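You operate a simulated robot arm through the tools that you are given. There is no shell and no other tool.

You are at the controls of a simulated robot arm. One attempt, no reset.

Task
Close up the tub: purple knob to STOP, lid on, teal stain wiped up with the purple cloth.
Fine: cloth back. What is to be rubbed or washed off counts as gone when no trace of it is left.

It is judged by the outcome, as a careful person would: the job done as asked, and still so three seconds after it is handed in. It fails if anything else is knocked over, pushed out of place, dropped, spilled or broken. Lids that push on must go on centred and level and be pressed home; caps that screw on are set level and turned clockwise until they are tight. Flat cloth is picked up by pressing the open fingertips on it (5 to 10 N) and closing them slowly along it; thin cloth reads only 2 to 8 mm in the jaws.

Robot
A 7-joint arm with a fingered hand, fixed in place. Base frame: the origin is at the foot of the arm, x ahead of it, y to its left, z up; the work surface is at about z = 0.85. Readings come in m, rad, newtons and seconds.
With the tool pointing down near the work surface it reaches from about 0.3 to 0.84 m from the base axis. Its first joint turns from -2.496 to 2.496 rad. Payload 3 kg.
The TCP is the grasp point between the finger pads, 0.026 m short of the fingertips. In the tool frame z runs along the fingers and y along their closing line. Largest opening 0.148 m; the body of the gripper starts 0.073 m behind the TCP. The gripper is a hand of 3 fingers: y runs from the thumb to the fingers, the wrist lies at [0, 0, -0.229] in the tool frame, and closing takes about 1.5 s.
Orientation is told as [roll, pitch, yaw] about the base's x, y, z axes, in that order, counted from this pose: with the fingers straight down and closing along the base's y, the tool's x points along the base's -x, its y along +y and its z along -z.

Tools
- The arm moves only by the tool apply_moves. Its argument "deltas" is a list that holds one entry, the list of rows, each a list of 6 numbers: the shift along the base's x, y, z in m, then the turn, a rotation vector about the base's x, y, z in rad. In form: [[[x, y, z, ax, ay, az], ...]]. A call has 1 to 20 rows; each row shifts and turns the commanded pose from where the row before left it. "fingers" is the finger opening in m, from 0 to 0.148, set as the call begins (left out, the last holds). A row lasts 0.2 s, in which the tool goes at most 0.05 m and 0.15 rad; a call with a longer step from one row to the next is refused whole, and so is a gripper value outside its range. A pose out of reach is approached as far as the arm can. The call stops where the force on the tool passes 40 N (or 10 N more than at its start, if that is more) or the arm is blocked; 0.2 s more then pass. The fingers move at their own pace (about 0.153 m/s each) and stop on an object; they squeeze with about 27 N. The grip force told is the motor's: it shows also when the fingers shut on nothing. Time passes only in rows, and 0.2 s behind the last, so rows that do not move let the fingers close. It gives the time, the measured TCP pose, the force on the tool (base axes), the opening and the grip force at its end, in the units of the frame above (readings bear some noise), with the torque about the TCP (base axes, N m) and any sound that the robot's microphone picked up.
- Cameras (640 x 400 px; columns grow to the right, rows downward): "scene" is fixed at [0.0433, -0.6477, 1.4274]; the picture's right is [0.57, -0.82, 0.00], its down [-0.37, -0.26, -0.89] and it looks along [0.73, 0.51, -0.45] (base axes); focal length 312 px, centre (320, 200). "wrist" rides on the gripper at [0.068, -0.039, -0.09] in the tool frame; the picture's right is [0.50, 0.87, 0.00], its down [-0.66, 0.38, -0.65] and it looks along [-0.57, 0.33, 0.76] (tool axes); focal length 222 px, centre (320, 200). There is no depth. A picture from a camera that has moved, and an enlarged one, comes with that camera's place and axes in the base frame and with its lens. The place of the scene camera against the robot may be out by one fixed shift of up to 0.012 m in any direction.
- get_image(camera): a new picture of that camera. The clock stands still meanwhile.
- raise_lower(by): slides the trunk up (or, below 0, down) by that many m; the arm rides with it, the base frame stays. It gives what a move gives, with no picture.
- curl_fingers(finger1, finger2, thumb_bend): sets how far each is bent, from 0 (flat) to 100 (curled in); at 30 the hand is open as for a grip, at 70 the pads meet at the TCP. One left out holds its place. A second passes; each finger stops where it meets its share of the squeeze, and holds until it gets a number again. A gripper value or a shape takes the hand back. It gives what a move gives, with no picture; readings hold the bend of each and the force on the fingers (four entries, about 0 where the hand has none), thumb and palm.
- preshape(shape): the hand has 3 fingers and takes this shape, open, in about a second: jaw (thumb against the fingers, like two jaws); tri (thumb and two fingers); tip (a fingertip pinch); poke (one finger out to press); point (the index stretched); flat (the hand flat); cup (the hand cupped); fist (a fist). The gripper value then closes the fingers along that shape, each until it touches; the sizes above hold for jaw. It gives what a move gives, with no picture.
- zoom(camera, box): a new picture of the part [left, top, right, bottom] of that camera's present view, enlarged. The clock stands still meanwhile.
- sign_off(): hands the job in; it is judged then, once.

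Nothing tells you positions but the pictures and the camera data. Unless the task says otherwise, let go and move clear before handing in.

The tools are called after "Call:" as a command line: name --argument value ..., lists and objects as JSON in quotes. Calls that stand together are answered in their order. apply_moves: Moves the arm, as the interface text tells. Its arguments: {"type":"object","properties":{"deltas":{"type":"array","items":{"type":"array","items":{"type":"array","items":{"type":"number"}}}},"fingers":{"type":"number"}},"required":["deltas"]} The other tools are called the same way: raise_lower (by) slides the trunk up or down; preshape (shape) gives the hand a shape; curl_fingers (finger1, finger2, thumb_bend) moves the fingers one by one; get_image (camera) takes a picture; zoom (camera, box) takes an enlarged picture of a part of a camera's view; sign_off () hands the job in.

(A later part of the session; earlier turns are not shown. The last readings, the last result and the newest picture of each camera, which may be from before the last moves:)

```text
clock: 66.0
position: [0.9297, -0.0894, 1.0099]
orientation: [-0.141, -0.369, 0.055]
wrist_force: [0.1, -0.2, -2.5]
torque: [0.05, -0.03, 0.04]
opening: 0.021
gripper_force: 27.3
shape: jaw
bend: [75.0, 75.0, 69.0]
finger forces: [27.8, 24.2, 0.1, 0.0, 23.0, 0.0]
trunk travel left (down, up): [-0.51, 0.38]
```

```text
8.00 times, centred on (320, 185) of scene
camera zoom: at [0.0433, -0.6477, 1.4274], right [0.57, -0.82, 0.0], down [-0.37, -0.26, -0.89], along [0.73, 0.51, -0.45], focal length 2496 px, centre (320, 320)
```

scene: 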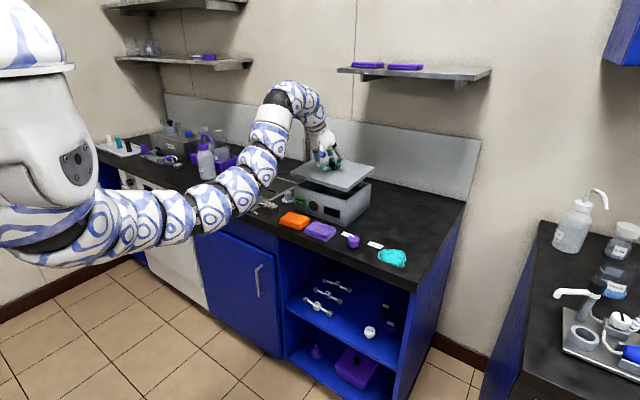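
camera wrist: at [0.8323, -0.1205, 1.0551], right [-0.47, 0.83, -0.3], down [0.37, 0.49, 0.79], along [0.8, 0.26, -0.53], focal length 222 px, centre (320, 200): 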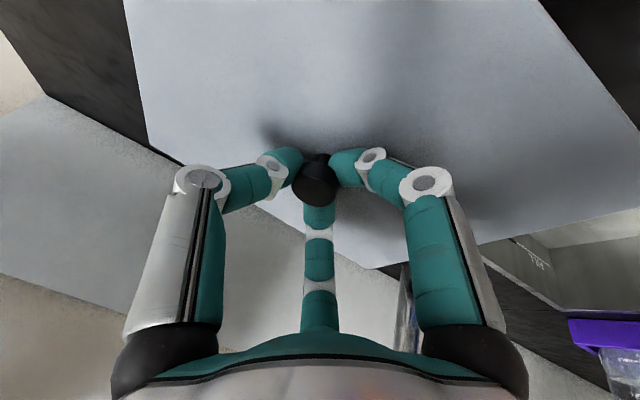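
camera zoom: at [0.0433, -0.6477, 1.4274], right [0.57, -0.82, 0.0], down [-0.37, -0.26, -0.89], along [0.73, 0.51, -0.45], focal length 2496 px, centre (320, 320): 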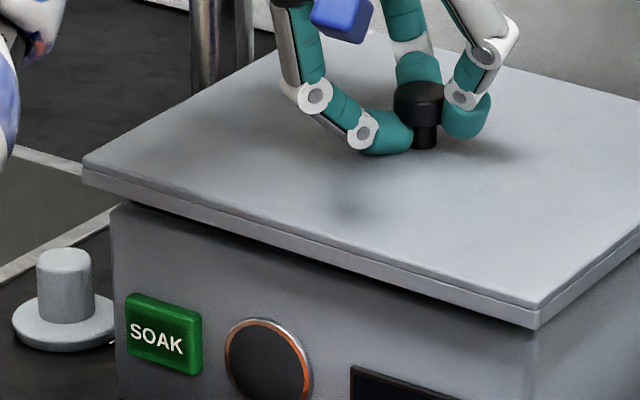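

The rim-versus-skirt comparison shows the lid sits ~5 mm too far forward (toward me) and ~3 mm too far right. I'll shift it (+5.5, +3 mm) and re-level it before lowering again.

Call:
apply_moves --deltas '[[[0.0019, 0.001, 0, -0.004, 0.014, 0], [0.0019, 0.001, 0, -0.004, 0.013, 0], [0.0019, 0.001, 0, -0.003, 0.013, 0], [0, 0, 0, 0, 0, 0], [0, 0, 0, 0, 0, 0]]]'

Call:
zoom --camera "scene" --box '[300, 160, 380, 210]'

Call:
zoom --camera "scene" --box '[280, 160, 360, 210]'

```text
clock: 67.2
position: [0.9354, -0.0866, 1.0089]
orientation: [-0.151, -0.33, 0.058]
wrist_force: [-0.1, -0.4, -2.3]
torque: [0.0, 0.0, 0.02]
opening: 0.021
gripper_force: 26.9
shape: jaw
bend: [75.0, 75.0, 69.0]
finger forces: [28.1, 24.1, 0.0, 0.0, 23.1, 0.0]
trunk travel left (down, up): [-0.51, 0.38]
```

```text
8.00 times, centred on (340, 185) of scene
camera zoom: at [0.0433, -0.6477, 1.4274], right [0.57, -0.82, 0.0], down [-0.37, -0.26, -0.89], along [0.73, 0.51, -0.45], focal length 2496 px, centre (160, 320)
```

zoom: 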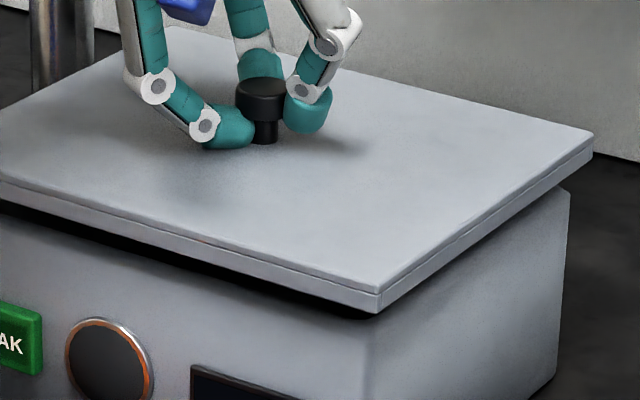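

```text
8.00 times, centred on (320, 185) of scene
camera zoom: at [0.0433, -0.6477, 1.4274], right [0.57, -0.82, 0.0], down [-0.37, -0.26, -0.89], along [0.73, 0.51, -0.45], focal length 2496 px, centre (320, 320)
```

zoom: 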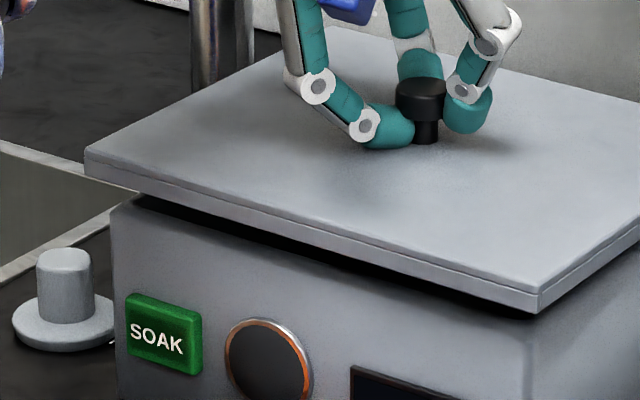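

Level front-to-back now, left side ~1° high; fixing that and lowering to just above the rim.

Call:
apply_moves --deltas '[[[0, 0, -0.004, -0.008, 0, 0], [0, 0, -0.004, -0.007, 0, 0], [0, 0, -0.003, 0, 0, 0], [0, 0, 0, 0, 0, 0], [0, 0, 0, 0, 0, 0]]]'

Call:
zoom --camera "scene" --box '[300, 160, 380, 210]'

Call:
zoom --camera "scene" --box '[280, 160, 360, 210]'

```text
clock: 68.4
position: [0.9346, -0.0866, 0.9975]
orientation: [-0.166, -0.331, 0.063]
wrist_force: [-0.1, -0.1, -1.8]
torque: [-0.01, 0.01, -0.01]
opening: 0.0207
gripper_force: 26.6
shape: jaw
bend: [75.0, 75.0, 69.0]
finger forces: [28.2, 24.1, 0.0, 0.0, 23.0, 0.0]
trunk travel left (down, up): [-0.51, 0.38]
```

```text
8.00 times, centred on (340, 185) of scene
camera zoom: at [0.0433, -0.6477, 1.4274], right [0.57, -0.82, 0.0], down [-0.37, -0.26, -0.89], along [0.73, 0.51, -0.45], focal length 2496 px, centre (160, 320)
```

zoom: 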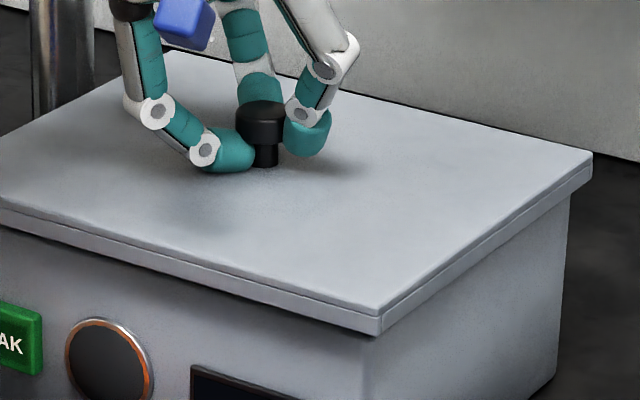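

```text
8.00 times, centred on (320, 185) of scene
camera zoom: at [0.0433, -0.6477, 1.4274], right [0.57, -0.82, 0.0], down [-0.37, -0.26, -0.89], along [0.73, 0.51, -0.45], focal length 2496 px, centre (320, 320)
```

zoom: 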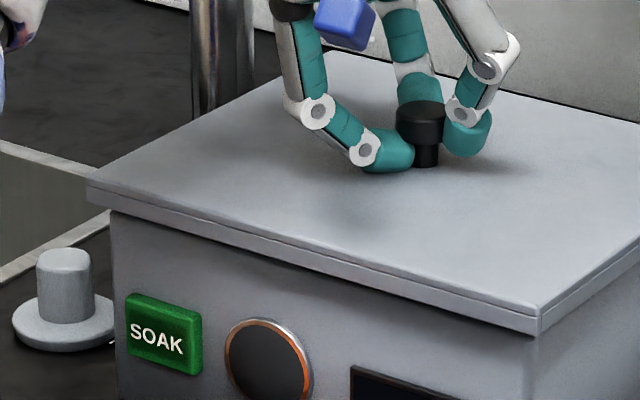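

Level to within 2 mm at the corners. Lowering in 1 mm steps.

Call:
apply_moves --deltas '[[[0, 0, -0.001, 0, 0, 0], [0, 0, -0.001, 0, 0, 0], [0, 0, -0.001, 0, 0, 0], [0, 0, -0.001, 0, 0, 0], [0, 0, 0, 0, 0, 0]]]'

Call:
apply_moves --deltas '[[[0, 0, -0.001, 0, 0, 0], [0, 0, -0.001, 0, 0, 0], [0, 0, 0, 0, 0, 0]]]'

Call:
apply_moves --deltas '[[[0, 0, -0.001, 0, 0, 0], [0, 0, -0.001, 0, 0, 0], [0, 0, 0, 0, 0, 0]]]'

Call:
zoom --camera "scene" --box '[300, 160, 380, 210]'

Call:
zoom --camera "scene" --box '[280, 160, 360, 210]'

```text
clock: 69.6
position: [0.9353, -0.0861, 0.9932]
orientation: [-0.165, -0.329, 0.061]
wrist_force: [-1.1, 1.6, -2.3]
torque: [0.02, 0.01, 0.01]
opening: 0.0206
gripper_force: 26.8
shape: jaw
bend: [75.0, 75.0, 69.0]
finger forces: [28.3, 24.0, 0.0, 0.1, 23.0, 0.0]
trunk travel left (down, up): [-0.51, 0.38]
```

```text
clock: 70.4
position: [0.9345, -0.0853, 0.9914]
orientation: [-0.165, -0.329, 0.064]
wrist_force: [1.6, 1.3, -3.3]
torque: [0.01, -0.05, 0.03]
opening: 0.0207
gripper_force: 26.8
shape: jaw
bend: [75.0, 75.0, 69.0]
finger forces: [28.0, 24.3, 0.0, 0.0, 23.0, 0.1]
trunk travel left (down, up): [-0.51, 0.38]
```

```text
clock: 71.2
position: [0.936, -0.0858, 0.9897]
orientation: [-0.166, -0.33, 0.063]
wrist_force: [1.5, 0.0, -2.3]
torque: [0.07, -0.06, -0.01]
opening: 0.0207
gripper_force: 27.3
shape: jaw
bend: [75.0, 75.0, 69.0]
finger forces: [27.7, 24.3, 0.0, 0.0, 23.0, 0.0]
trunk travel left (down, up): [-0.51, 0.38]
```

```text
8.00 times, centred on (340, 185) of scene
camera zoom: at [0.0433, -0.6477, 1.4274], right [0.57, -0.82, 0.0], down [-0.37, -0.26, -0.89], along [0.73, 0.51, -0.45], focal length 2496 px, centre (160, 320)
```

zoom: 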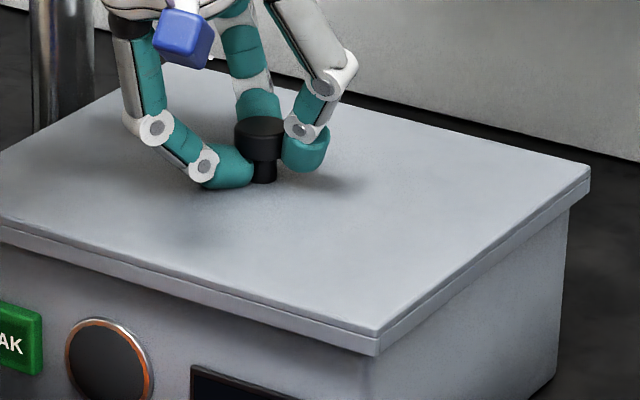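

```text
8.00 times, centred on (320, 185) of scene
camera zoom: at [0.0433, -0.6477, 1.4274], right [0.57, -0.82, 0.0], down [-0.37, -0.26, -0.89], along [0.73, 0.51, -0.45], focal length 2496 px, centre (320, 320)
```

zoom: 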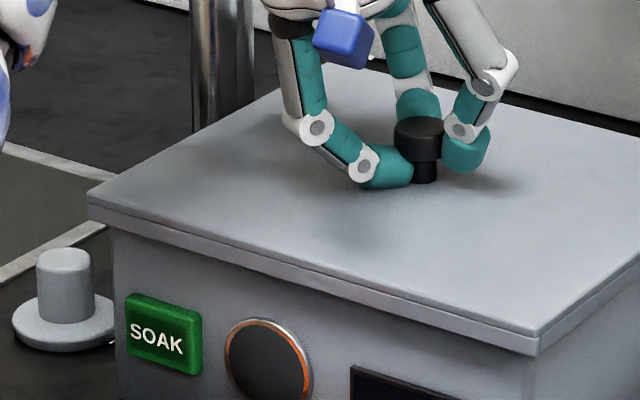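

It passed the earlier contact height with no resistance – the skirt is sliding over the rim. Continuing down until it seats.

Call:
apply_moves --deltas '[[[0, 0, -0.001, 0, 0, 0], [0, 0, -0.001, 0, 0, 0], [0, 0, 0, 0, 0, 0]]]'

Call:
apply_moves --deltas '[[[0, 0, -0.001, 0, 0, 0], [0, 0, -0.001, 0, 0, 0], [0, 0, 0, 0, 0, 0]]]'

Call:
apply_moves --deltas '[[[0, 0, -0.001, 0, 0, 0], [0, 0, -0.001, 0, 0, 0], [0, 0, 0, 0, 0, 0]]]'

Call:
zoom --camera "scene" --box '[300, 160, 380, 210]'

Call:
zoom --camera "scene" --box '[280, 160, 360, 210]'

```text
clock: 72.0
position: [0.935, -0.0861, 0.9873]
orientation: [-0.166, -0.33, 0.065]
wrist_force: [1.6, 0.0, -2.6]
torque: [-0.01, -0.13, 0.0]
opening: 0.0209
gripper_force: 26.9
shape: jaw
bend: [75.0, 75.0, 69.0]
finger forces: [27.4, 24.6, 0.0, 0.0, 23.0, 0.1]
trunk travel left (down, up): [-0.51, 0.38]
```

```text
clock: 72.8
position: [0.9349, -0.0859, 0.9858]
orientation: [-0.166, -0.331, 0.06]
wrist_force: [1.8, -0.8, 0.6]
torque: [0.04, -0.03, 0.0]
opening: 0.0208
gripper_force: 27.3
shape: jaw
bend: [75.0, 75.0, 69.0]
finger forces: [28.8, 24.5, 0.0, 0.1, 24.4, 0.1]
trunk travel left (down, up): [-0.51, 0.38]
```

```text
clock: 73.6
position: [0.9348, -0.0856, 0.9856]
orientation: [-0.166, -0.33, 0.063]
wrist_force: [1.9, 1.8, 15.5]
torque: [0.06, 0.04, 0.14]
opening: 0.0207
gripper_force: 26.6
shape: jaw
bend: [75.0, 75.0, 69.0]
finger forces: [32.3, 25.7, 0.0, 0.1, 27.3, 0.0]
trunk travel left (down, up): [-0.51, 0.38]
```

```text
8.00 times, centred on (340, 185) of scene
camera zoom: at [0.0433, -0.6477, 1.4274], right [0.57, -0.82, 0.0], down [-0.37, -0.26, -0.89], along [0.73, 0.51, -0.45], focal length 2496 px, centre (160, 320)
```

zoom: 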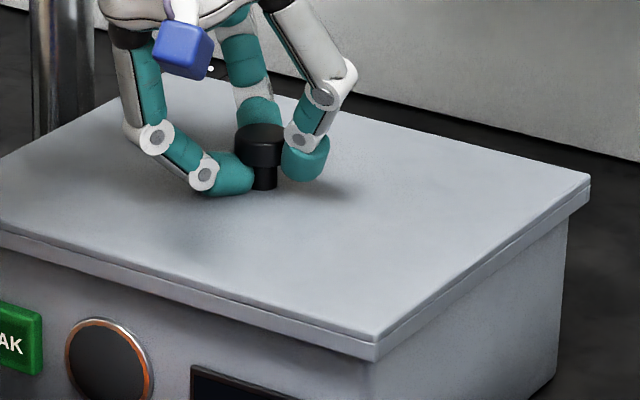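

```text
8.00 times, centred on (320, 185) of scene
camera zoom: at [0.0433, -0.6477, 1.4274], right [0.57, -0.82, 0.0], down [-0.37, -0.26, -0.89], along [0.73, 0.51, -0.45], focal length 2496 px, centre (320, 320)
```

zoom: 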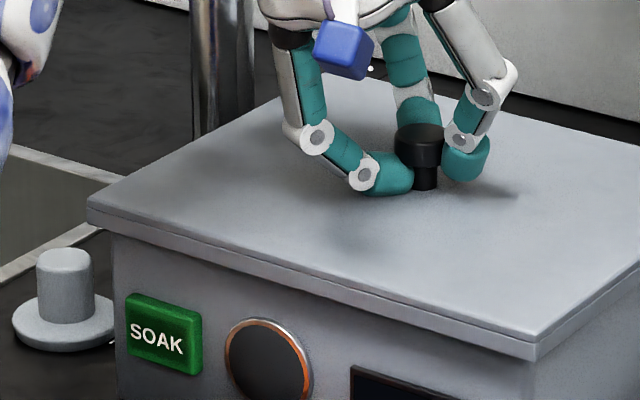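

The lid seated at z≈0.9856, exactly one skirt height below the first contact, and it looks level. I'll press it home a bit more firmly, then release.

Call:
apply_moves --deltas '[[[0, 0, -0.001, 0, 0, 0], [0, 0, -0.001, 0, 0, 0], [0, 0, 0, 0, 0, 0]]]'

Call:
apply_moves --deltas '[[[0, 0, 0.0015, 0, 0, 0], [0, 0, 0, 0, 0, 0]]]'

Call:
apply_moves --deltas '[[[0, 0, 0, 0, 0, 0], [0, 0, 0, 0, 0, 0], [0, 0, 0, 0, 0, 0], [0, 0, 0, 0, 0, 0]]]' --fingers 0.035

Call:
zoom --camera "scene" --box '[280, 155, 380, 218]'

Call:
get_image --camera "wrist"

```text
clock: 74.4
position: [0.934, -0.0857, 0.9837]
orientation: [-0.166, -0.334, 0.063]
wrist_force: [8.9, 3.5, 28.4]
torque: [-0.02, -0.05, 0.22]
opening: 0.0211
gripper_force: 28.0
shape: jaw
bend: [76.0, 75.0, 69.0]
finger forces: [33.6, 28.5, 0.0, 0.0, 31.0, 0.0]
trunk travel left (down, up): [-0.51, 0.38]
```

```text
clock: 75.0
position: [0.9354, -0.0854, 0.9851]
orientation: [-0.167, -0.332, 0.062]
wrist_force: [9.8, 2.6, 25.6]
torque: [-0.01, -0.11, 0.23]
opening: 0.0212
gripper_force: 27.4
shape: jaw
bend: [76.0, 75.0, 69.0]
finger forces: [32.1, 28.1, 0.0, 0.0, 29.6, 0.1]
trunk travel left (down, up): [-0.51, 0.38]
```

```text
clock: 76.0
position: [0.9335, -0.0878, 0.9827]
orientation: [-0.165, -0.329, 0.063]
wrist_force: [1.9, -0.7, 5.5]
torque: [0.01, -0.01, -0.04]
opening: 0.0338
gripper_force: 0.1
shape: jaw
bend: [78.0, 76.0, 70.0]
finger forces: [8.9, 0.0, 0.0, 0.0, 0.0, 0.0]
trunk travel left (down, up): [-0.51, 0.38]
```

```text
6.35 times, centred on (330, 186) of scene
camera zoom: at [0.0433, -0.6477, 1.4274], right [0.57, -0.82, 0.0], down [-0.37, -0.26, -0.89], along [0.73, 0.51, -0.45], focal length 1981 px, centre (256, 286)
```

zoom: 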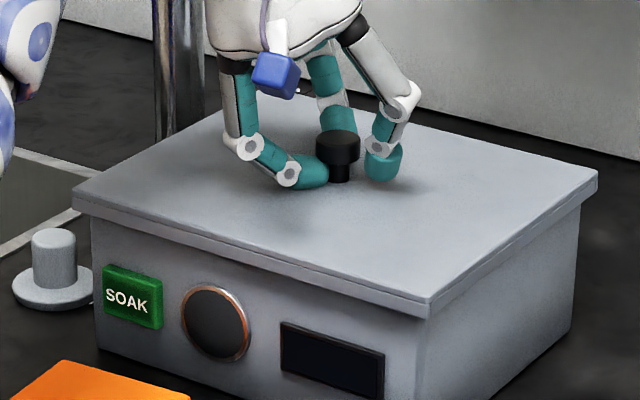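

```text
taken
camera wrist: at [0.8415, -0.1164, 1.0508], right [-0.48, 0.83, -0.3], down [0.4, 0.51, 0.76], along [0.78, 0.25, -0.57], focal length 222 px, centre (320, 200)
```

wrist: 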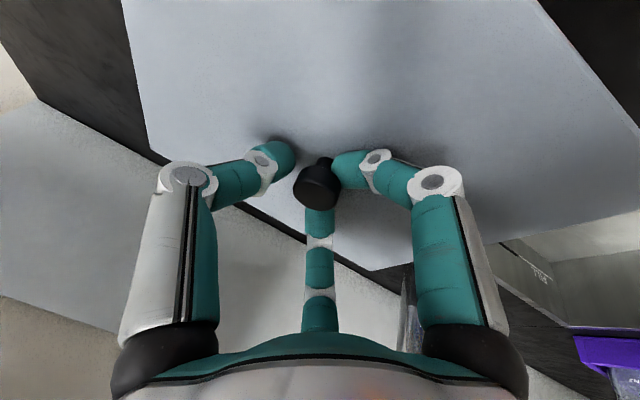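

Released; one fingertip rests lightly on the lid. I'll ease up, open wider, and rise clear.

Call:
apply_moves --deltas '[[[0, 0, 0.003, 0, 0, 0], [0, 0, 0.003, 0, 0, 0], [0, 0, 0, 0, 0, 0]]]'

Call:
apply_moves --deltas '[[[0, 0, 0.003, 0, 0, 0], [0, 0, 0.004, 0, 0, 0], [0, 0, 0.005, 0, 0, 0], [0, 0, 0, 0, 0, 0]]]' --fingers 0.06

Call:
get_image --camera "wrist"

Call:
zoom --camera "scene" --box '[280, 155, 380, 218]'

```text
clock: 76.8
position: [0.9357, -0.0864, 0.988]
orientation: [-0.166, -0.33, 0.064]
wrist_force: [-0.2, -0.5, 1.1]
torque: [0.0, 0.01, 0.02]
opening: 0.0347
gripper_force: 0.0
shape: jaw
bend: [76.0, 76.0, 70.0]
finger forces: [0.9, 0.1, 0.0, 0.0, 0.1, 0.1]
trunk travel left (down, up): [-0.51, 0.38]
```

```text
clock: 77.8
position: [0.9349, -0.0857, 1.0016]
orientation: [-0.166, -0.328, 0.064]
wrist_force: [0.0, -0.5, 0.0]
torque: [-0.01, -0.04, 0.02]
opening: 0.0593
gripper_force: 0.0
shape: jaw
bend: [77.0, 77.0, 70.0]
finger forces: [0.0, 0.0, 0.1, 0.0, 0.0, 0.0]
trunk travel left (down, up): [-0.51, 0.38]
heard: snap
```

```text
taken
camera wrist: at [0.8418, -0.116, 1.0686], right [-0.48, 0.83, -0.3], down [0.4, 0.51, 0.76], along [0.78, 0.25, -0.57], focal length 222 px, centre (320, 200)
```

wrist: 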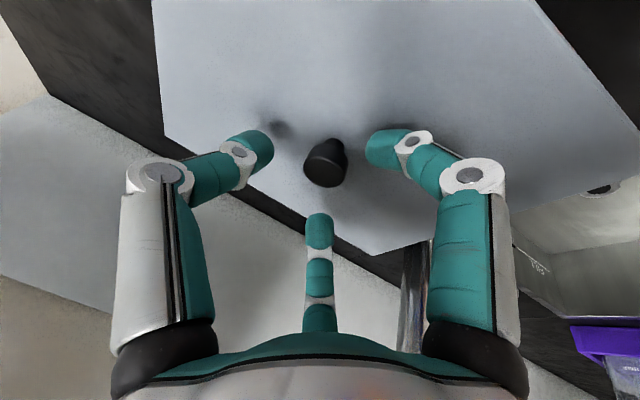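

```text
6.35 times, centred on (330, 186) of scene
camera zoom: at [0.0433, -0.6477, 1.4274], right [0.57, -0.82, 0.0], down [-0.37, -0.26, -0.89], along [0.73, 0.51, -0.45], focal length 1981 px, centre (256, 286)
```

zoom: 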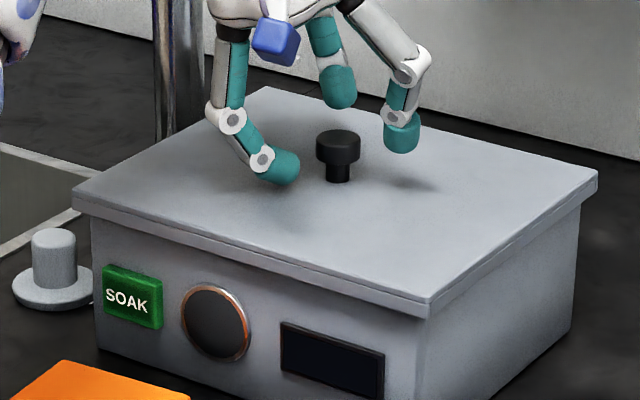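

I heard a snap as I let go, so the lid has clicked onto the rim. Let me inspect it closely for level and full seating.

Call:
zoom --camera "scene" --box '[300, 160, 380, 210]'

Call:
zoom --camera "scene" --box '[280, 160, 360, 210]'

```text
8.00 times, centred on (340, 185) of scene
camera zoom: at [0.0433, -0.6477, 1.4274], right [0.57, -0.82, 0.0], down [-0.37, -0.26, -0.89], along [0.73, 0.51, -0.45], focal length 2496 px, centre (160, 320)
```

zoom: 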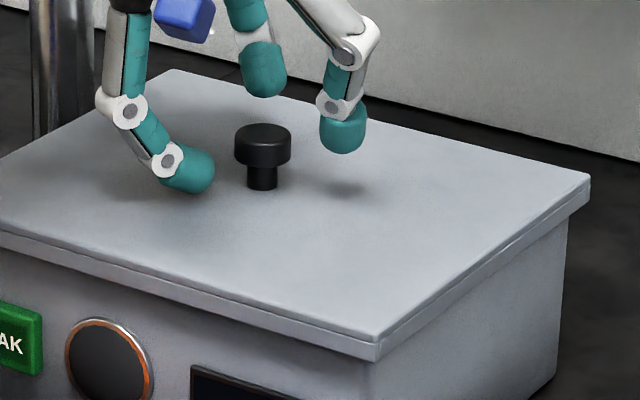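

```text
8.00 times, centred on (320, 185) of scene
camera zoom: at [0.0433, -0.6477, 1.4274], right [0.57, -0.82, 0.0], down [-0.37, -0.26, -0.89], along [0.73, 0.51, -0.45], focal length 2496 px, centre (320, 320)
```

zoom: 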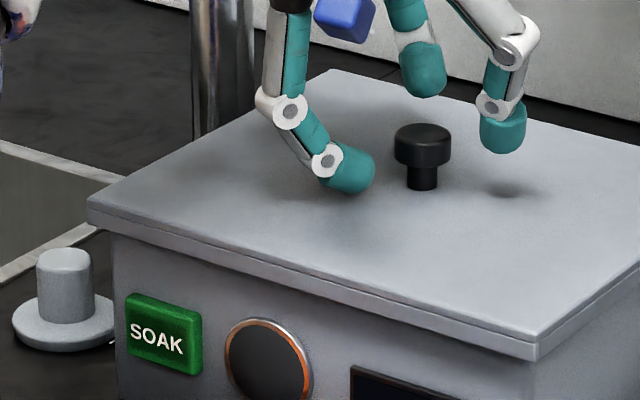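

The lid is level within about 1 mm at all corners and snapped on. Next is the purple cloth; I'll rise off the lid, bring the trunk up and straighten the hand.

Call:
apply_moves --deltas '[[[0, 0, 0.01, 0, 0, 0], [0, 0, 0.015, 0, 0, 0], [0, 0, 0.02, 0, 0, 0], [0, 0, 0.015, 0, 0, 0], [0, 0, 0, 0, 0, 0]]]' --fingers 0.1

Call:
raise_lower --by 0.2

Call:
apply_moves --deltas '[[[-0.008, -0.003, -0.01, 0.08, -0.005, 0], [-0.008, -0.003, -0.01, 0.079, -0.006, 0], [-0.008, -0.003, -0.01, 0, 0.117, 0], [-0.008, -0.003, -0.01, 0, 0.117, 0], [-0.008, -0.003, -0.01, 0, 0.116, 0], [0, 0, 0, 0, 0, 0]]]'

Call:
get_image --camera "scene"

```text
clock: 79.0
position: [0.9362, -0.0859, 1.0622]
orientation: [-0.166, -0.329, 0.063]
wrist_force: [0.5, 0.2, 0.1]
torque: [-0.01, 0.04, 0.01]
opening: 0.0995
gripper_force: 0.1
shape: jaw
bend: [29.0, 29.0, 72.0]
finger forces: [0.0, 0.1, 0.1, 0.1, 0.0, 0.0]
trunk travel left (down, up): [-0.51, 0.38]
```

```text
clock: 81.2
position: [0.9357, -0.0861, 1.2616]
orientation: [-0.166, -0.329, 0.063]
wrist_force: [0.1, 0.2, -0.8]
torque: [-0.02, 0.04, -0.03]
opening: 0.0997
gripper_force: 0.1
shape: jaw
bend: [29.0, 29.0, 72.0]
finger forces: [0.0, 0.0, 0.0, 0.0, 0.0, 0.1]
trunk travel left (down, up): [-0.71, 0.18]
```

```text
clock: 82.6
position: [0.8959, -0.1023, 1.2117]
orientation: [0.003, 0.006, 0.009]
wrist_force: [0.5, -0.3, 0.1]
torque: [0.02, 0.01, 0.01]
opening: 0.0998
gripper_force: 0.1
shape: jaw
bend: [29.0, 29.0, 72.0]
finger forces: [0.0, 0.0, 0.0, 0.0, 0.0, 0.1]
trunk travel left (down, up): [-0.71, 0.18]
```

```text
taken
```

scene: 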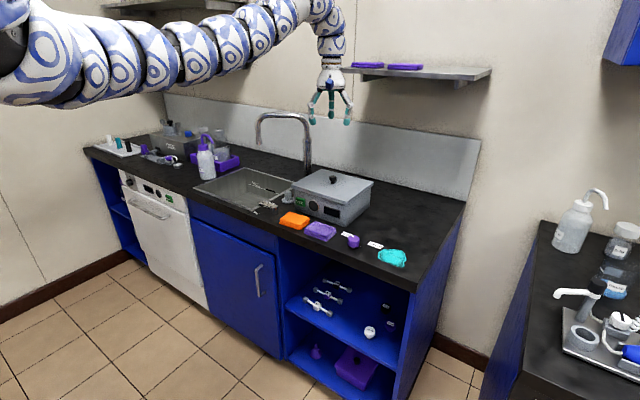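

Call:
raise_lower --by 0.18

Call:
apply_moves --deltas '[[[-0.005, -0.006, -0.036, 0, 0, 0], [-0.005, -0.006, -0.036, 0, 0, 0], [-0.005, -0.006, -0.036, 0, 0, 0], [-0.005, -0.006, -0.036, 0, 0, 0], [-0.005, -0.006, -0.036, 0, 0, 0], [-0.005, -0.006, -0.036, 0, 0, 0], [-0.005, -0.006, -0.036, 0, 0, 0], [-0.005, -0.006, -0.036, 0, 0, 0], [-0.019, -0.01, -0.02, 0, 0, 0], [-0.019, -0.01, -0.02, 0, 0, 0], [-0.019, -0.01, -0.02, 0, 0, 0], [-0.019, -0.01, -0.02, 0, 0, 0], [-0.019, -0.01, -0.02, 0, 0, 0], [0, 0, 0, 0, 0, 0]]]'

Call:
get_image --camera "wrist"

Call:
zoom --camera "scene" --box '[270, 200, 350, 250]'

```text
clock: 84.6
position: [0.8954, -0.1012, 1.3918]
orientation: [0.003, 0.003, 0.008]
wrist_force: [-0.3, -0.1, 0.4]
torque: [0.0, 0.01, 0.01]
opening: 0.0997
gripper_force: 0.1
shape: jaw
bend: [29.0, 29.0, 72.0]
finger forces: [0.0, 0.0, 0.0, 0.0, 0.0, 0.1]
trunk travel left (down, up): [-0.89, 0.0]
```

```text
clock: 87.6
position: [0.7609, -0.201, 1.0036]
orientation: [0.001, 0.004, 0.008]
wrist_force: [0.0, 0.4, -0.4]
torque: [-0.01, -0.01, 0.0]
opening: 0.0998
gripper_force: 0.0
shape: jaw
bend: [29.0, 29.0, 72.0]
finger forces: [0.1, 0.1, 0.0, 0.0, 0.0, 0.0]
trunk travel left (down, up): [-0.89, 0.0]
```

```text
taken
camera wrist: at [0.6941, -0.241, 1.0936], right [-0.51, 0.86, 0.01], down [0.66, 0.38, 0.65], along [0.56, 0.33, -0.76], focal length 222 px, centre (320, 200)
```

wrist: 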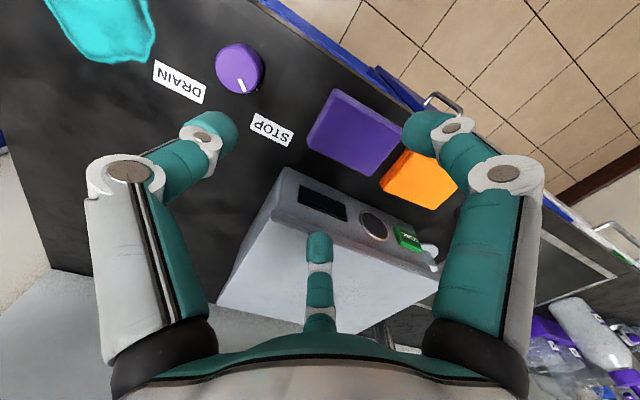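

```text
8.00 times, centred on (310, 225) of scene
camera zoom: at [0.0433, -0.6477, 1.4274], right [0.57, -0.82, 0.0], down [-0.37, -0.26, -0.89], along [0.73, 0.51, -0.45], focal length 2496 px, centre (400, 0)
```

zoom: 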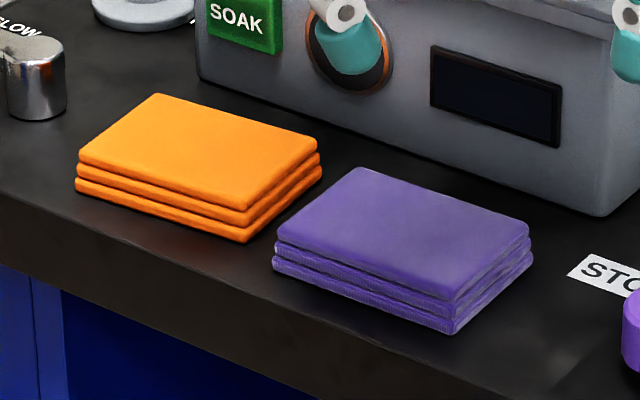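

Call:
zoom --camera "wrist" --box '[290, 70, 480, 220]'

Call:
zoom --camera "wrist" --box '[20, 0, 220, 120]'

```text
2.67 times, centred on (385, 145) of wrist
camera zoom: at [0.6941, -0.241, 1.0936], right [-0.51, 0.86, 0.01], down [0.66, 0.38, 0.65], along [0.56, 0.33, -0.76], focal length 592 px, centre (147, 347)
```

zoom: 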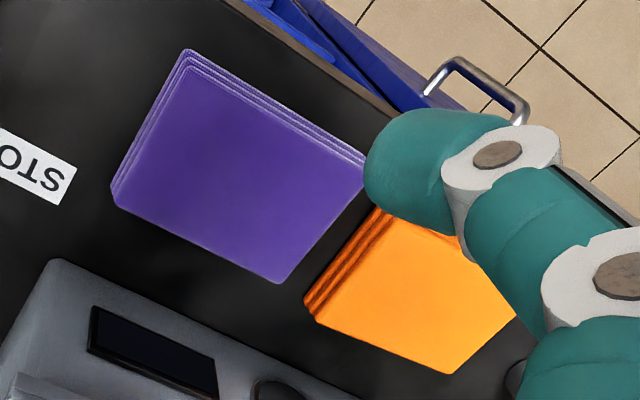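

```text
3.20 times, centred on (120, 60) of wrist
camera zoom: at [0.6941, -0.241, 1.0936], right [-0.51, 0.86, 0.01], down [0.66, 0.38, 0.65], along [0.56, 0.33, -0.76], focal length 711 px, centre (960, 648)
```

zoom: 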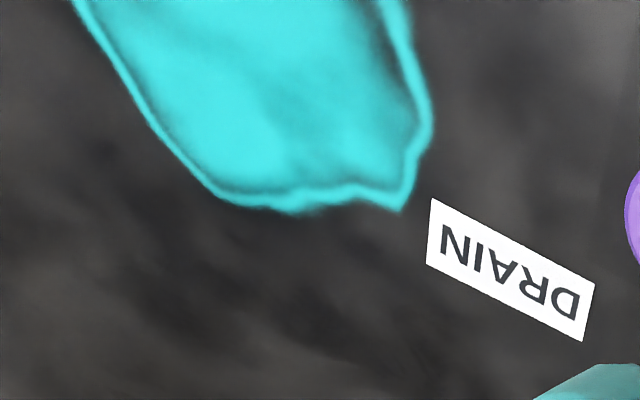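

The folded purple cloth is a pad about 58 × 87 mm centred at (0.769, -0.152), ~17 mm thick, with a ~29 mm gap to the orange one. I'll turn the hand +30° so fingers go on its front and two short sides, open to 110 mm, and lower over it.

Call:
apply_moves --deltas '[[[0, 0.012, 0, 0, 0, 0.129], [0, 0.012, 0, 0, 0, 0.129], [0, 0.012, 0, 0, 0, 0.129], [0, 0.013, 0, 0, 0, 0.129], [0, 0, -0.02, 0, 0, 0], [0, 0, -0.02, 0, 0, 0], [0, 0, -0.02, 0, 0, 0], [0, 0, 0, 0, 0, 0]]]' --fingers 0.11

Call:
get_image --camera "wrist"

Call:
zoom --camera "scene" --box '[270, 170, 370, 250]'

```text
clock: 89.4
position: [0.7612, -0.1503, 0.9452]
orientation: [0.004, 0.002, 0.525]
wrist_force: [0.4, -0.1, -0.5]
torque: [0.0, 0.01, 0.02]
opening: 0.1097
gripper_force: 0.0
shape: jaw
bend: [27.0, 27.0, 56.0]
finger forces: [0.1, 0.0, 0.0, 0.0, 0.0, 0.0]
trunk travel left (down, up): [-0.89, 0.0]
```

```text
taken
camera wrist: at [0.7225, -0.2176, 1.0332], right [-0.87, 0.5, 0.01], down [0.38, 0.65, 0.65], along [0.32, 0.57, -0.76], focal length 222 px, centre (320, 200)
```

wrist: 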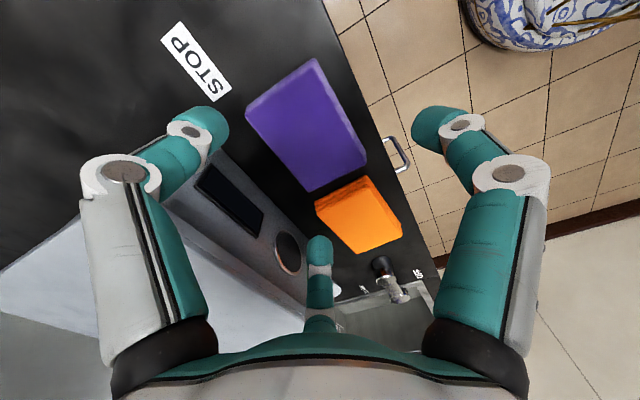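

```text
5.00 times, centred on (320, 210) of scene
camera zoom: at [0.0433, -0.6477, 1.4274], right [0.57, -0.82, 0.0], down [-0.37, -0.26, -0.89], along [0.73, 0.51, -0.45], focal length 1560 px, centre (320, 150)
```

zoom: 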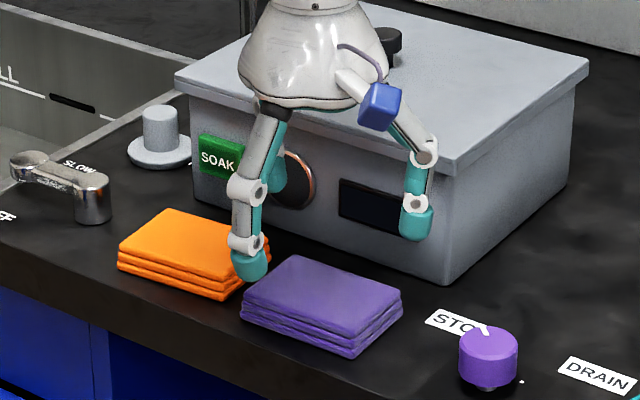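

The lid sits well in this view. Lowering over the cloth to z≈0.90 and re-checking finger clearances.

Call:
apply_moves --deltas '[[[0, -0.0005, -0.015, 0, 0, 0], [0, -0.0005, -0.015, 0, 0, 0], [0, -0.0005, -0.013, 0, 0, 0], [0, 0, 0, 0, 0, 0]]]'

Call:
get_image --camera "wrist"

Call:
zoom --camera "scene" --box '[280, 190, 360, 250]'

```text
clock: 90.4
position: [0.763, -0.1525, 0.9006]
orientation: [0.003, 0.004, 0.522]
wrist_force: [-0.1, -0.1, 0.0]
torque: [0.02, 0.02, 0.0]
opening: 0.1097
gripper_force: 0.1
shape: jaw
bend: [27.0, 27.0, 56.0]
finger forces: [0.0, 0.1, 0.1, 0.0, 0.1, 0.0]
trunk travel left (down, up): [-0.89, 0.0]
```

```text
taken
camera wrist: at [0.7235, -0.2207, 0.9903], right [-0.87, 0.5, 0.01], down [0.38, 0.65, 0.65], along [0.32, 0.57, -0.76], focal length 222 px, centre (320, 200)
```

wrist: 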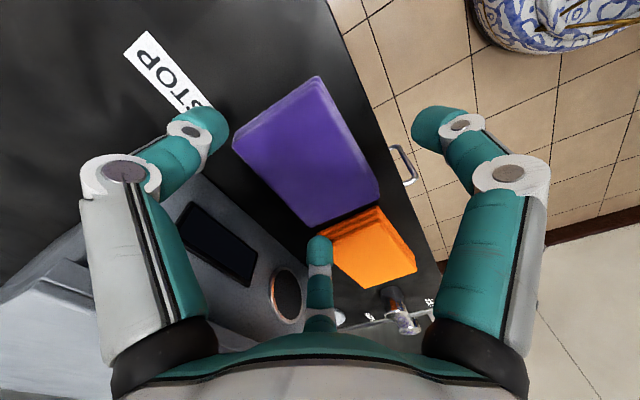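

```text
6.67 times, centred on (320, 220) of scene
camera zoom: at [0.0433, -0.6477, 1.4274], right [0.57, -0.82, 0.0], down [-0.37, -0.26, -0.89], along [0.73, 0.51, -0.45], focal length 2080 px, centre (320, 67)
```

zoom: 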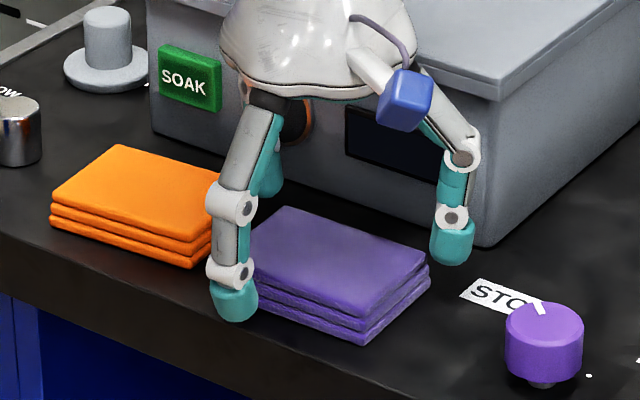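

Call:
apply_moves --deltas '[[[-0.001, 0, -0.006, 0, 0, 0], [-0.0005, 0, -0.006, 0, 0, 0], [0, 0, -0.006, 0, 0, 0], [0, 0, 0, 0, 0, 0]]]' --fingers 0.105

Call:
get_image --camera "wrist"

Call:
zoom --camera "scene" --box '[280, 190, 360, 250]'

```text
clock: 91.4
position: [0.7609, -0.1522, 0.8823]
orientation: [0.003, 0.003, 0.522]
wrist_force: [0.6, 0.2, 0.1]
torque: [-0.01, 0.02, 0.0]
opening: 0.1055
gripper_force: 0.0
shape: jaw
bend: [27.0, 27.0, 75.0]
finger forces: [0.0, 0.3, 0.0, 0.0, 0.1, 0.0]
trunk travel left (down, up): [-0.89, 0.0]
```

```text
taken
camera wrist: at [0.7218, -0.2201, 0.9721], right [-0.87, 0.5, 0.01], down [0.38, 0.65, 0.65], along [0.32, 0.57, -0.76], focal length 222 px, centre (320, 200)
```

wrist: 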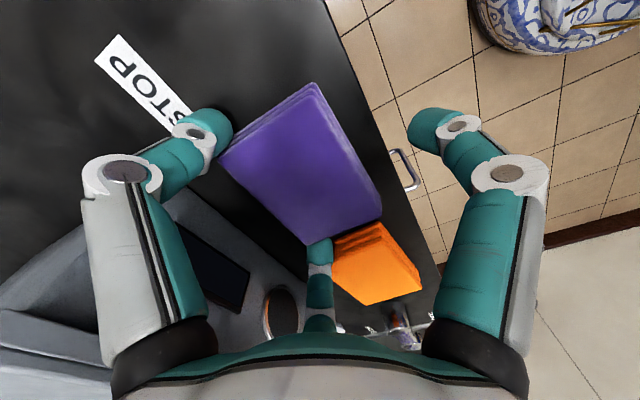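

```text
6.67 times, centred on (320, 220) of scene
camera zoom: at [0.0433, -0.6477, 1.4274], right [0.57, -0.82, 0.0], down [-0.37, -0.26, -0.89], along [0.73, 0.51, -0.45], focal length 2080 px, centre (320, 67)
```

zoom: 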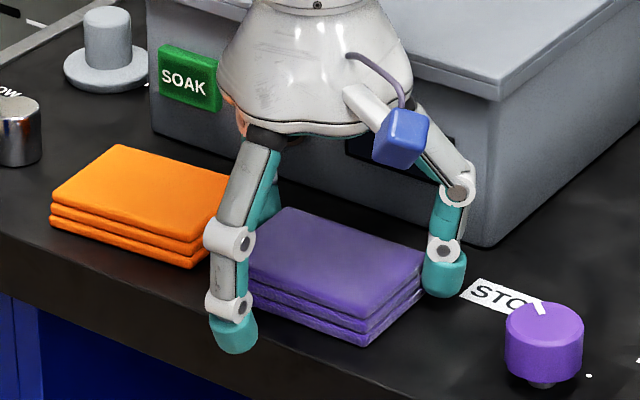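

Fingers would not touch simultaneously in this pose. A better pose is yaw 0 centred at (0.769, -0.162), where all three fingers meet the pad at the same radius; there is still ~1.5 cm clearance to the tub. Rising and repositioning.

Call:
apply_moves --deltas '[[[0, 0, 0.012, 0, 0, 0], [0, 0, 0.012, 0, 0, 0], [0, 0, 0.012, 0, 0, 0], [0, 0, 0.012, 0, 0, 0], [0.002, -0.0025, 0.005, 0, 0, -0.1305], [0.002, -0.0025, 0, 0, 0, -0.1305], [0.002, -0.0025, 0, 0, 0, -0.1305], [0.002, -0.0025, 0, 0, 0, -0.1305], [0, 0, 0, 0, 0, 0]]]' --fingers 0.11

Call:
apply_moves --deltas '[[[0, 0, 0, 0, 0, 0], [0, 0, 0, 0, 0, 0]]]' --fingers 0.085

Call:
get_image --camera "wrist"

Call:
zoom --camera "scene" --box '[280, 180, 360, 240]'

```text
clock: 93.4
position: [0.7675, -0.1624, 0.9363]
orientation: [0.004, 0.004, -0.002]
wrist_force: [-1.6, 0.0, -0.6]
torque: [-0.02, 0.0, -0.01]
opening: 0.1097
gripper_force: 0.1
shape: jaw
bend: [27.0, 27.0, 56.0]
finger forces: [0.0, 0.0, 0.0, 0.1, 0.0, 0.1]
trunk travel left (down, up): [-0.89, 0.0]
```

```text
clock: 94.0
position: [0.7677, -0.1611, 0.937]
orientation: [0.004, 0.004, 0.0]
wrist_force: [-0.1, -0.4, -0.1]
torque: [0.02, 0.02, 0.0]
opening: 0.0858
gripper_force: 0.1
shape: jaw
bend: [33.0, 33.0, 70.0]
finger forces: [0.1, 0.0, 0.0, 0.0, 0.0, 0.0]
trunk travel left (down, up): [-0.89, 0.0]
```

```text
taken
camera wrist: at [0.701, -0.2011, 1.0261], right [-0.5, 0.87, 0.01], down [0.66, 0.38, 0.65], along [0.56, 0.33, -0.76], focal length 222 px, centre (320, 200)
```

wrist: 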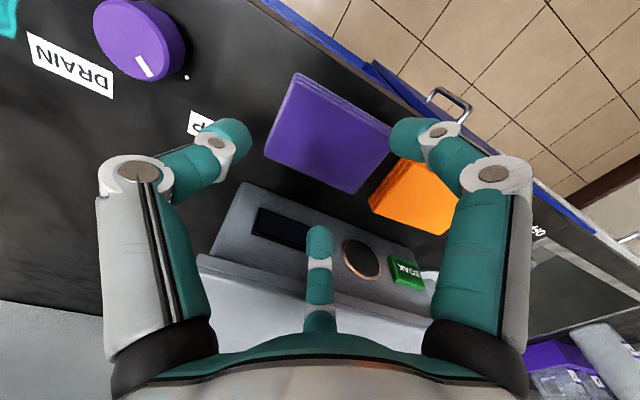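

```text
6.67 times, centred on (320, 210) of scene
camera zoom: at [0.0433, -0.6477, 1.4274], right [0.57, -0.82, 0.0], down [-0.37, -0.26, -0.89], along [0.73, 0.51, -0.45], focal length 2080 px, centre (320, 133)
```

zoom: 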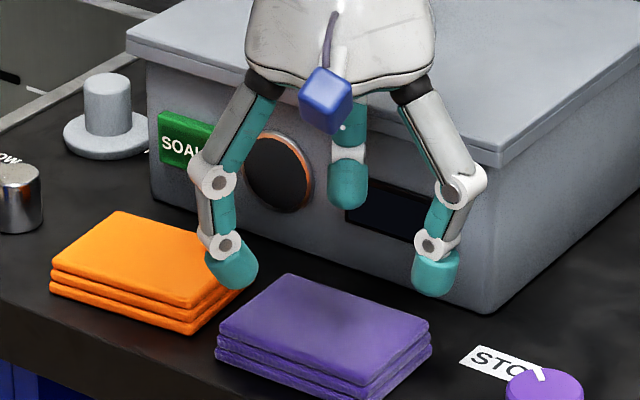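

Call:
zoom --camera "wrist" --box '[240, 60, 420, 200]'

```text
2.86 times, centred on (330, 130) of wrist
camera zoom: at [0.701, -0.2011, 1.0261], right [-0.5, 0.87, 0.01], down [0.66, 0.38, 0.65], along [0.56, 0.33, -0.76], focal length 635 px, centre (291, 400)
```

zoom: 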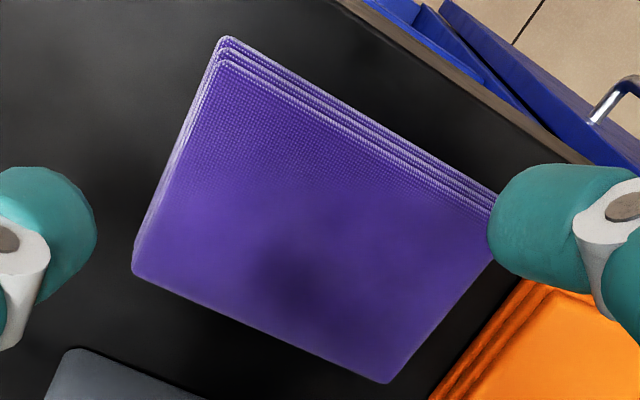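

The pad hasn't moved: centre (0.769, -0.152). Lowering over it now.

Call:
apply_moves --deltas '[[[0.001, -0.0005, -0.014, 0, 0, 0], [0, 0, -0.014, 0, 0, 0], [0, 0, -0.014, 0, 0, 0], [0, 0, -0.013, 0, 0, 0], [0, 0, 0, 0, 0, 0]]]'

Call:
get_image --camera "wrist"

Call:
zoom --camera "scene" --box '[280, 190, 360, 250]'

```text
clock: 95.2
position: [0.7692, -0.1628, 0.8805]
orientation: [0.004, 0.003, 0.0]
wrist_force: [0.4, -0.8, 0.6]
torque: [-0.03, 0.01, -0.01]
opening: 0.0857
gripper_force: 0.0
shape: jaw
bend: [33.0, 33.0, 70.0]
finger forces: [0.0, 0.0, 0.0, 0.0, 0.0, 0.0]
trunk travel left (down, up): [-0.89, 0.0]
```

```text
taken
camera wrist: at [0.702, -0.201, 0.9699], right [-0.5, 0.87, 0.01], down [0.66, 0.38, 0.65], along [0.56, 0.33, -0.76], focal length 222 px, centre (320, 200)
```

wrist: 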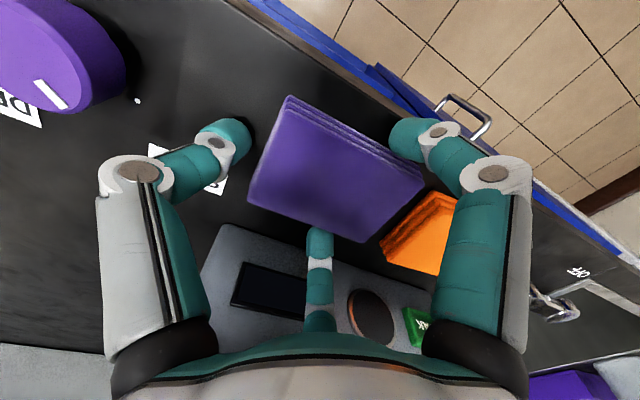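

```text
6.67 times, centred on (320, 220) of scene
camera zoom: at [0.0433, -0.6477, 1.4274], right [0.57, -0.82, 0.0], down [-0.37, -0.26, -0.89], along [0.73, 0.51, -0.45], focal length 2080 px, centre (320, 67)
```

zoom: 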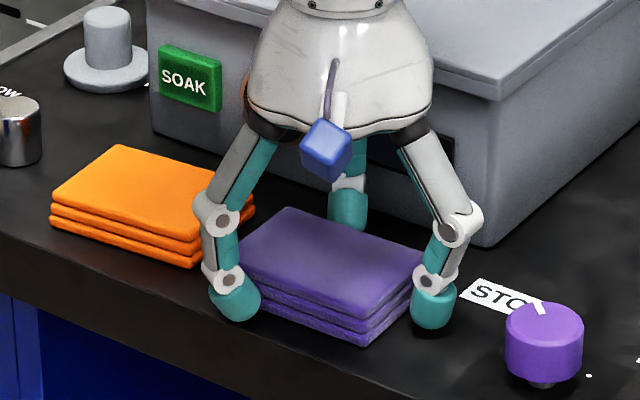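

Fingers surround the pad evenly. Closing slowly in steps.

Call:
apply_moves --deltas '[[[0, 0, 0, 0, 0, 0], [0, 0, 0, 0, 0, 0]]]' --fingers 0.07

Call:
apply_moves --deltas '[[[0, 0, 0, 0, 0, 0], [0, 0, 0, 0, 0, 0]]]' --fingers 0.06

Call:
apply_moves --deltas '[[[0, 0, 0, 0, 0, 0], [0, 0, 0, 0, 0, 0]]]' --fingers 0.052

Call:
get_image --camera "wrist"

Call:
zoom --camera "scene" --box '[280, 190, 360, 250]'

```text
clock: 95.8
position: [0.7699, -0.162, 0.8791]
orientation: [0.003, 0.005, 0.0]
wrist_force: [0.2, -0.3, 0.0]
torque: [-0.01, 0.02, 0.03]
opening: 0.0453
gripper_force: 26.9
shape: jaw
bend: [38.0, 38.0, 70.0]
finger forces: [20.7, 21.5, 0.1, 0.0, 24.2, 0.0]
trunk travel left (down, up): [-0.89, 0.0]
```

```text
clock: 96.4
position: [0.7692, -0.1607, 0.8803]
orientation: [0.003, 0.003, -0.001]
wrist_force: [0.0, -0.7, -0.1]
torque: [0.0, -0.04, 0.02]
opening: 0.064
gripper_force: 0.0
shape: jaw
bend: [38.0, 38.0, 70.0]
finger forces: [3.5, 3.5, 0.1, 0.0, 0.0, 0.0]
trunk travel left (down, up): [-0.89, 0.0]
```

```text
clock: 97.0
position: [0.7689, -0.1611, 0.8817]
orientation: [0.004, 0.003, 0.001]
wrist_force: [-0.5, 0.5, -0.1]
torque: [-0.03, -0.02, -0.03]
opening: 0.059
gripper_force: 0.1
shape: jaw
bend: [39.0, 39.0, 70.0]
finger forces: [5.0, 5.0, 0.0, 0.0, 0.0, 0.0]
trunk travel left (down, up): [-0.89, 0.0]
```

```text
taken
camera wrist: at [0.7023, -0.201, 0.9701], right [-0.5, 0.87, 0.01], down [0.66, 0.38, 0.65], along [0.56, 0.33, -0.76], focal length 222 px, centre (320, 200)
```

wrist: 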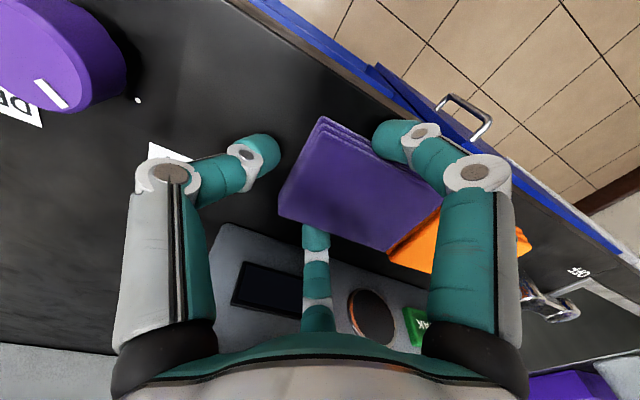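

```text
6.67 times, centred on (320, 220) of scene
camera zoom: at [0.0433, -0.6477, 1.4274], right [0.57, -0.82, 0.0], down [-0.37, -0.26, -0.89], along [0.73, 0.51, -0.45], focal length 2080 px, centre (320, 67)
```

zoom: 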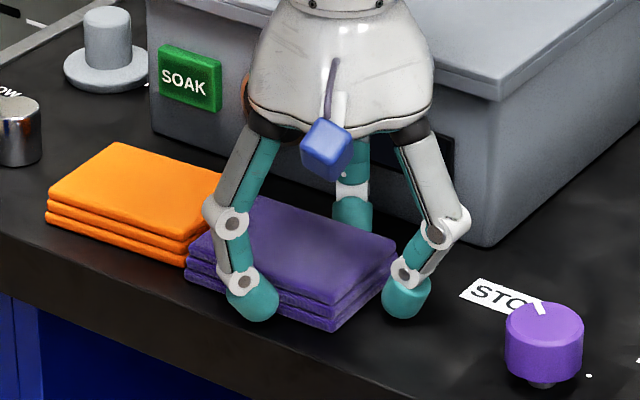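

The thumb met it first and pushed the pad left until it touched the orange cloth – not what I want. I'll open, rise and inspect carefully.

Call:
apply_moves --deltas '[[[0, 0, 0, 0, 0, 0], [0, 0, 0, 0, 0, 0], [0, 0, 0.012, 0, 0, 0], [0, 0, 0.014, 0, 0, 0], [0, 0, 0.014, 0, 0, 0], [0, 0, 0.014, 0, 0, 0], [0, 0, 0, 0, 0, 0]]]' --fingers 0.1

Call:
get_image --camera "wrist"

Call:
zoom --camera "scene" --box '[270, 200, 350, 250]'

Call:
zoom --camera "wrist" --box '[260, 60, 480, 230]'

```text
clock: 98.6
position: [0.769, -0.1634, 0.9356]
orientation: [0.003, 0.003, -0.002]
wrist_force: [-0.3, -0.7, -0.7]
torque: [0.0, 0.01, -0.02]
opening: 0.0995
gripper_force: 0.0
shape: jaw
bend: [29.0, 29.0, 72.0]
finger forces: [0.0, 0.1, 0.1, 0.0, 0.0, 0.0]
trunk travel left (down, up): [-0.89, 0.0]
```

```text
taken
camera wrist: at [0.7014, -0.2028, 1.0245], right [-0.5, 0.87, 0.01], down [0.66, 0.38, 0.65], along [0.56, 0.33, -0.76], focal length 222 px, centre (320, 200)
```

wrist: 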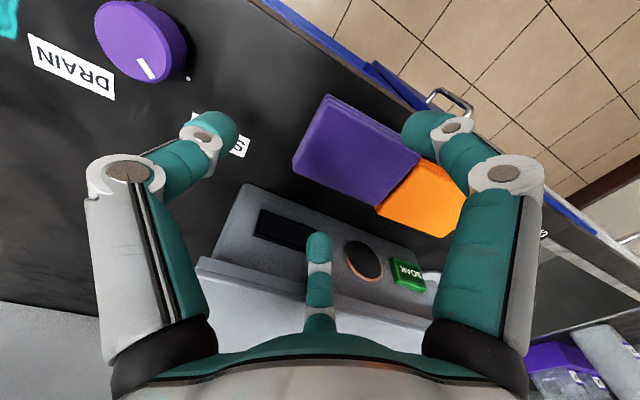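

```text
8.00 times, centred on (310, 225) of scene
camera zoom: at [0.0433, -0.6477, 1.4274], right [0.57, -0.82, 0.0], down [-0.37, -0.26, -0.89], along [0.73, 0.51, -0.45], focal length 2496 px, centre (400, 0)
```

zoom: 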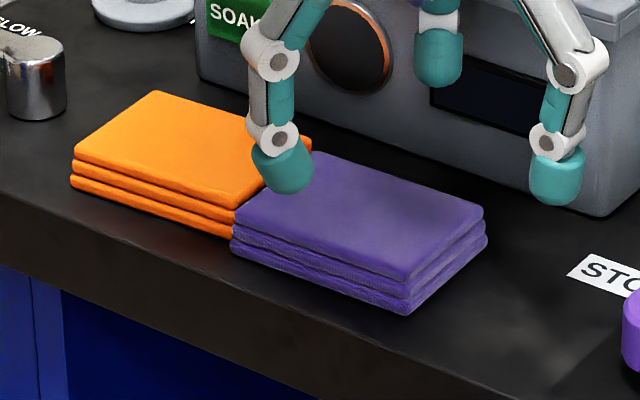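

```text
2.35 times, centred on (370, 145) of wrist
camera zoom: at [0.7014, -0.2028, 1.0245], right [-0.5, 0.87, 0.01], down [0.66, 0.38, 0.65], along [0.56, 0.33, -0.76], focal length 523 px, centre (202, 329)
```

zoom: 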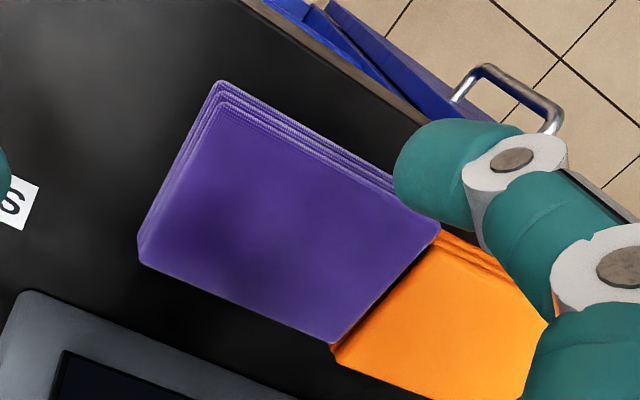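

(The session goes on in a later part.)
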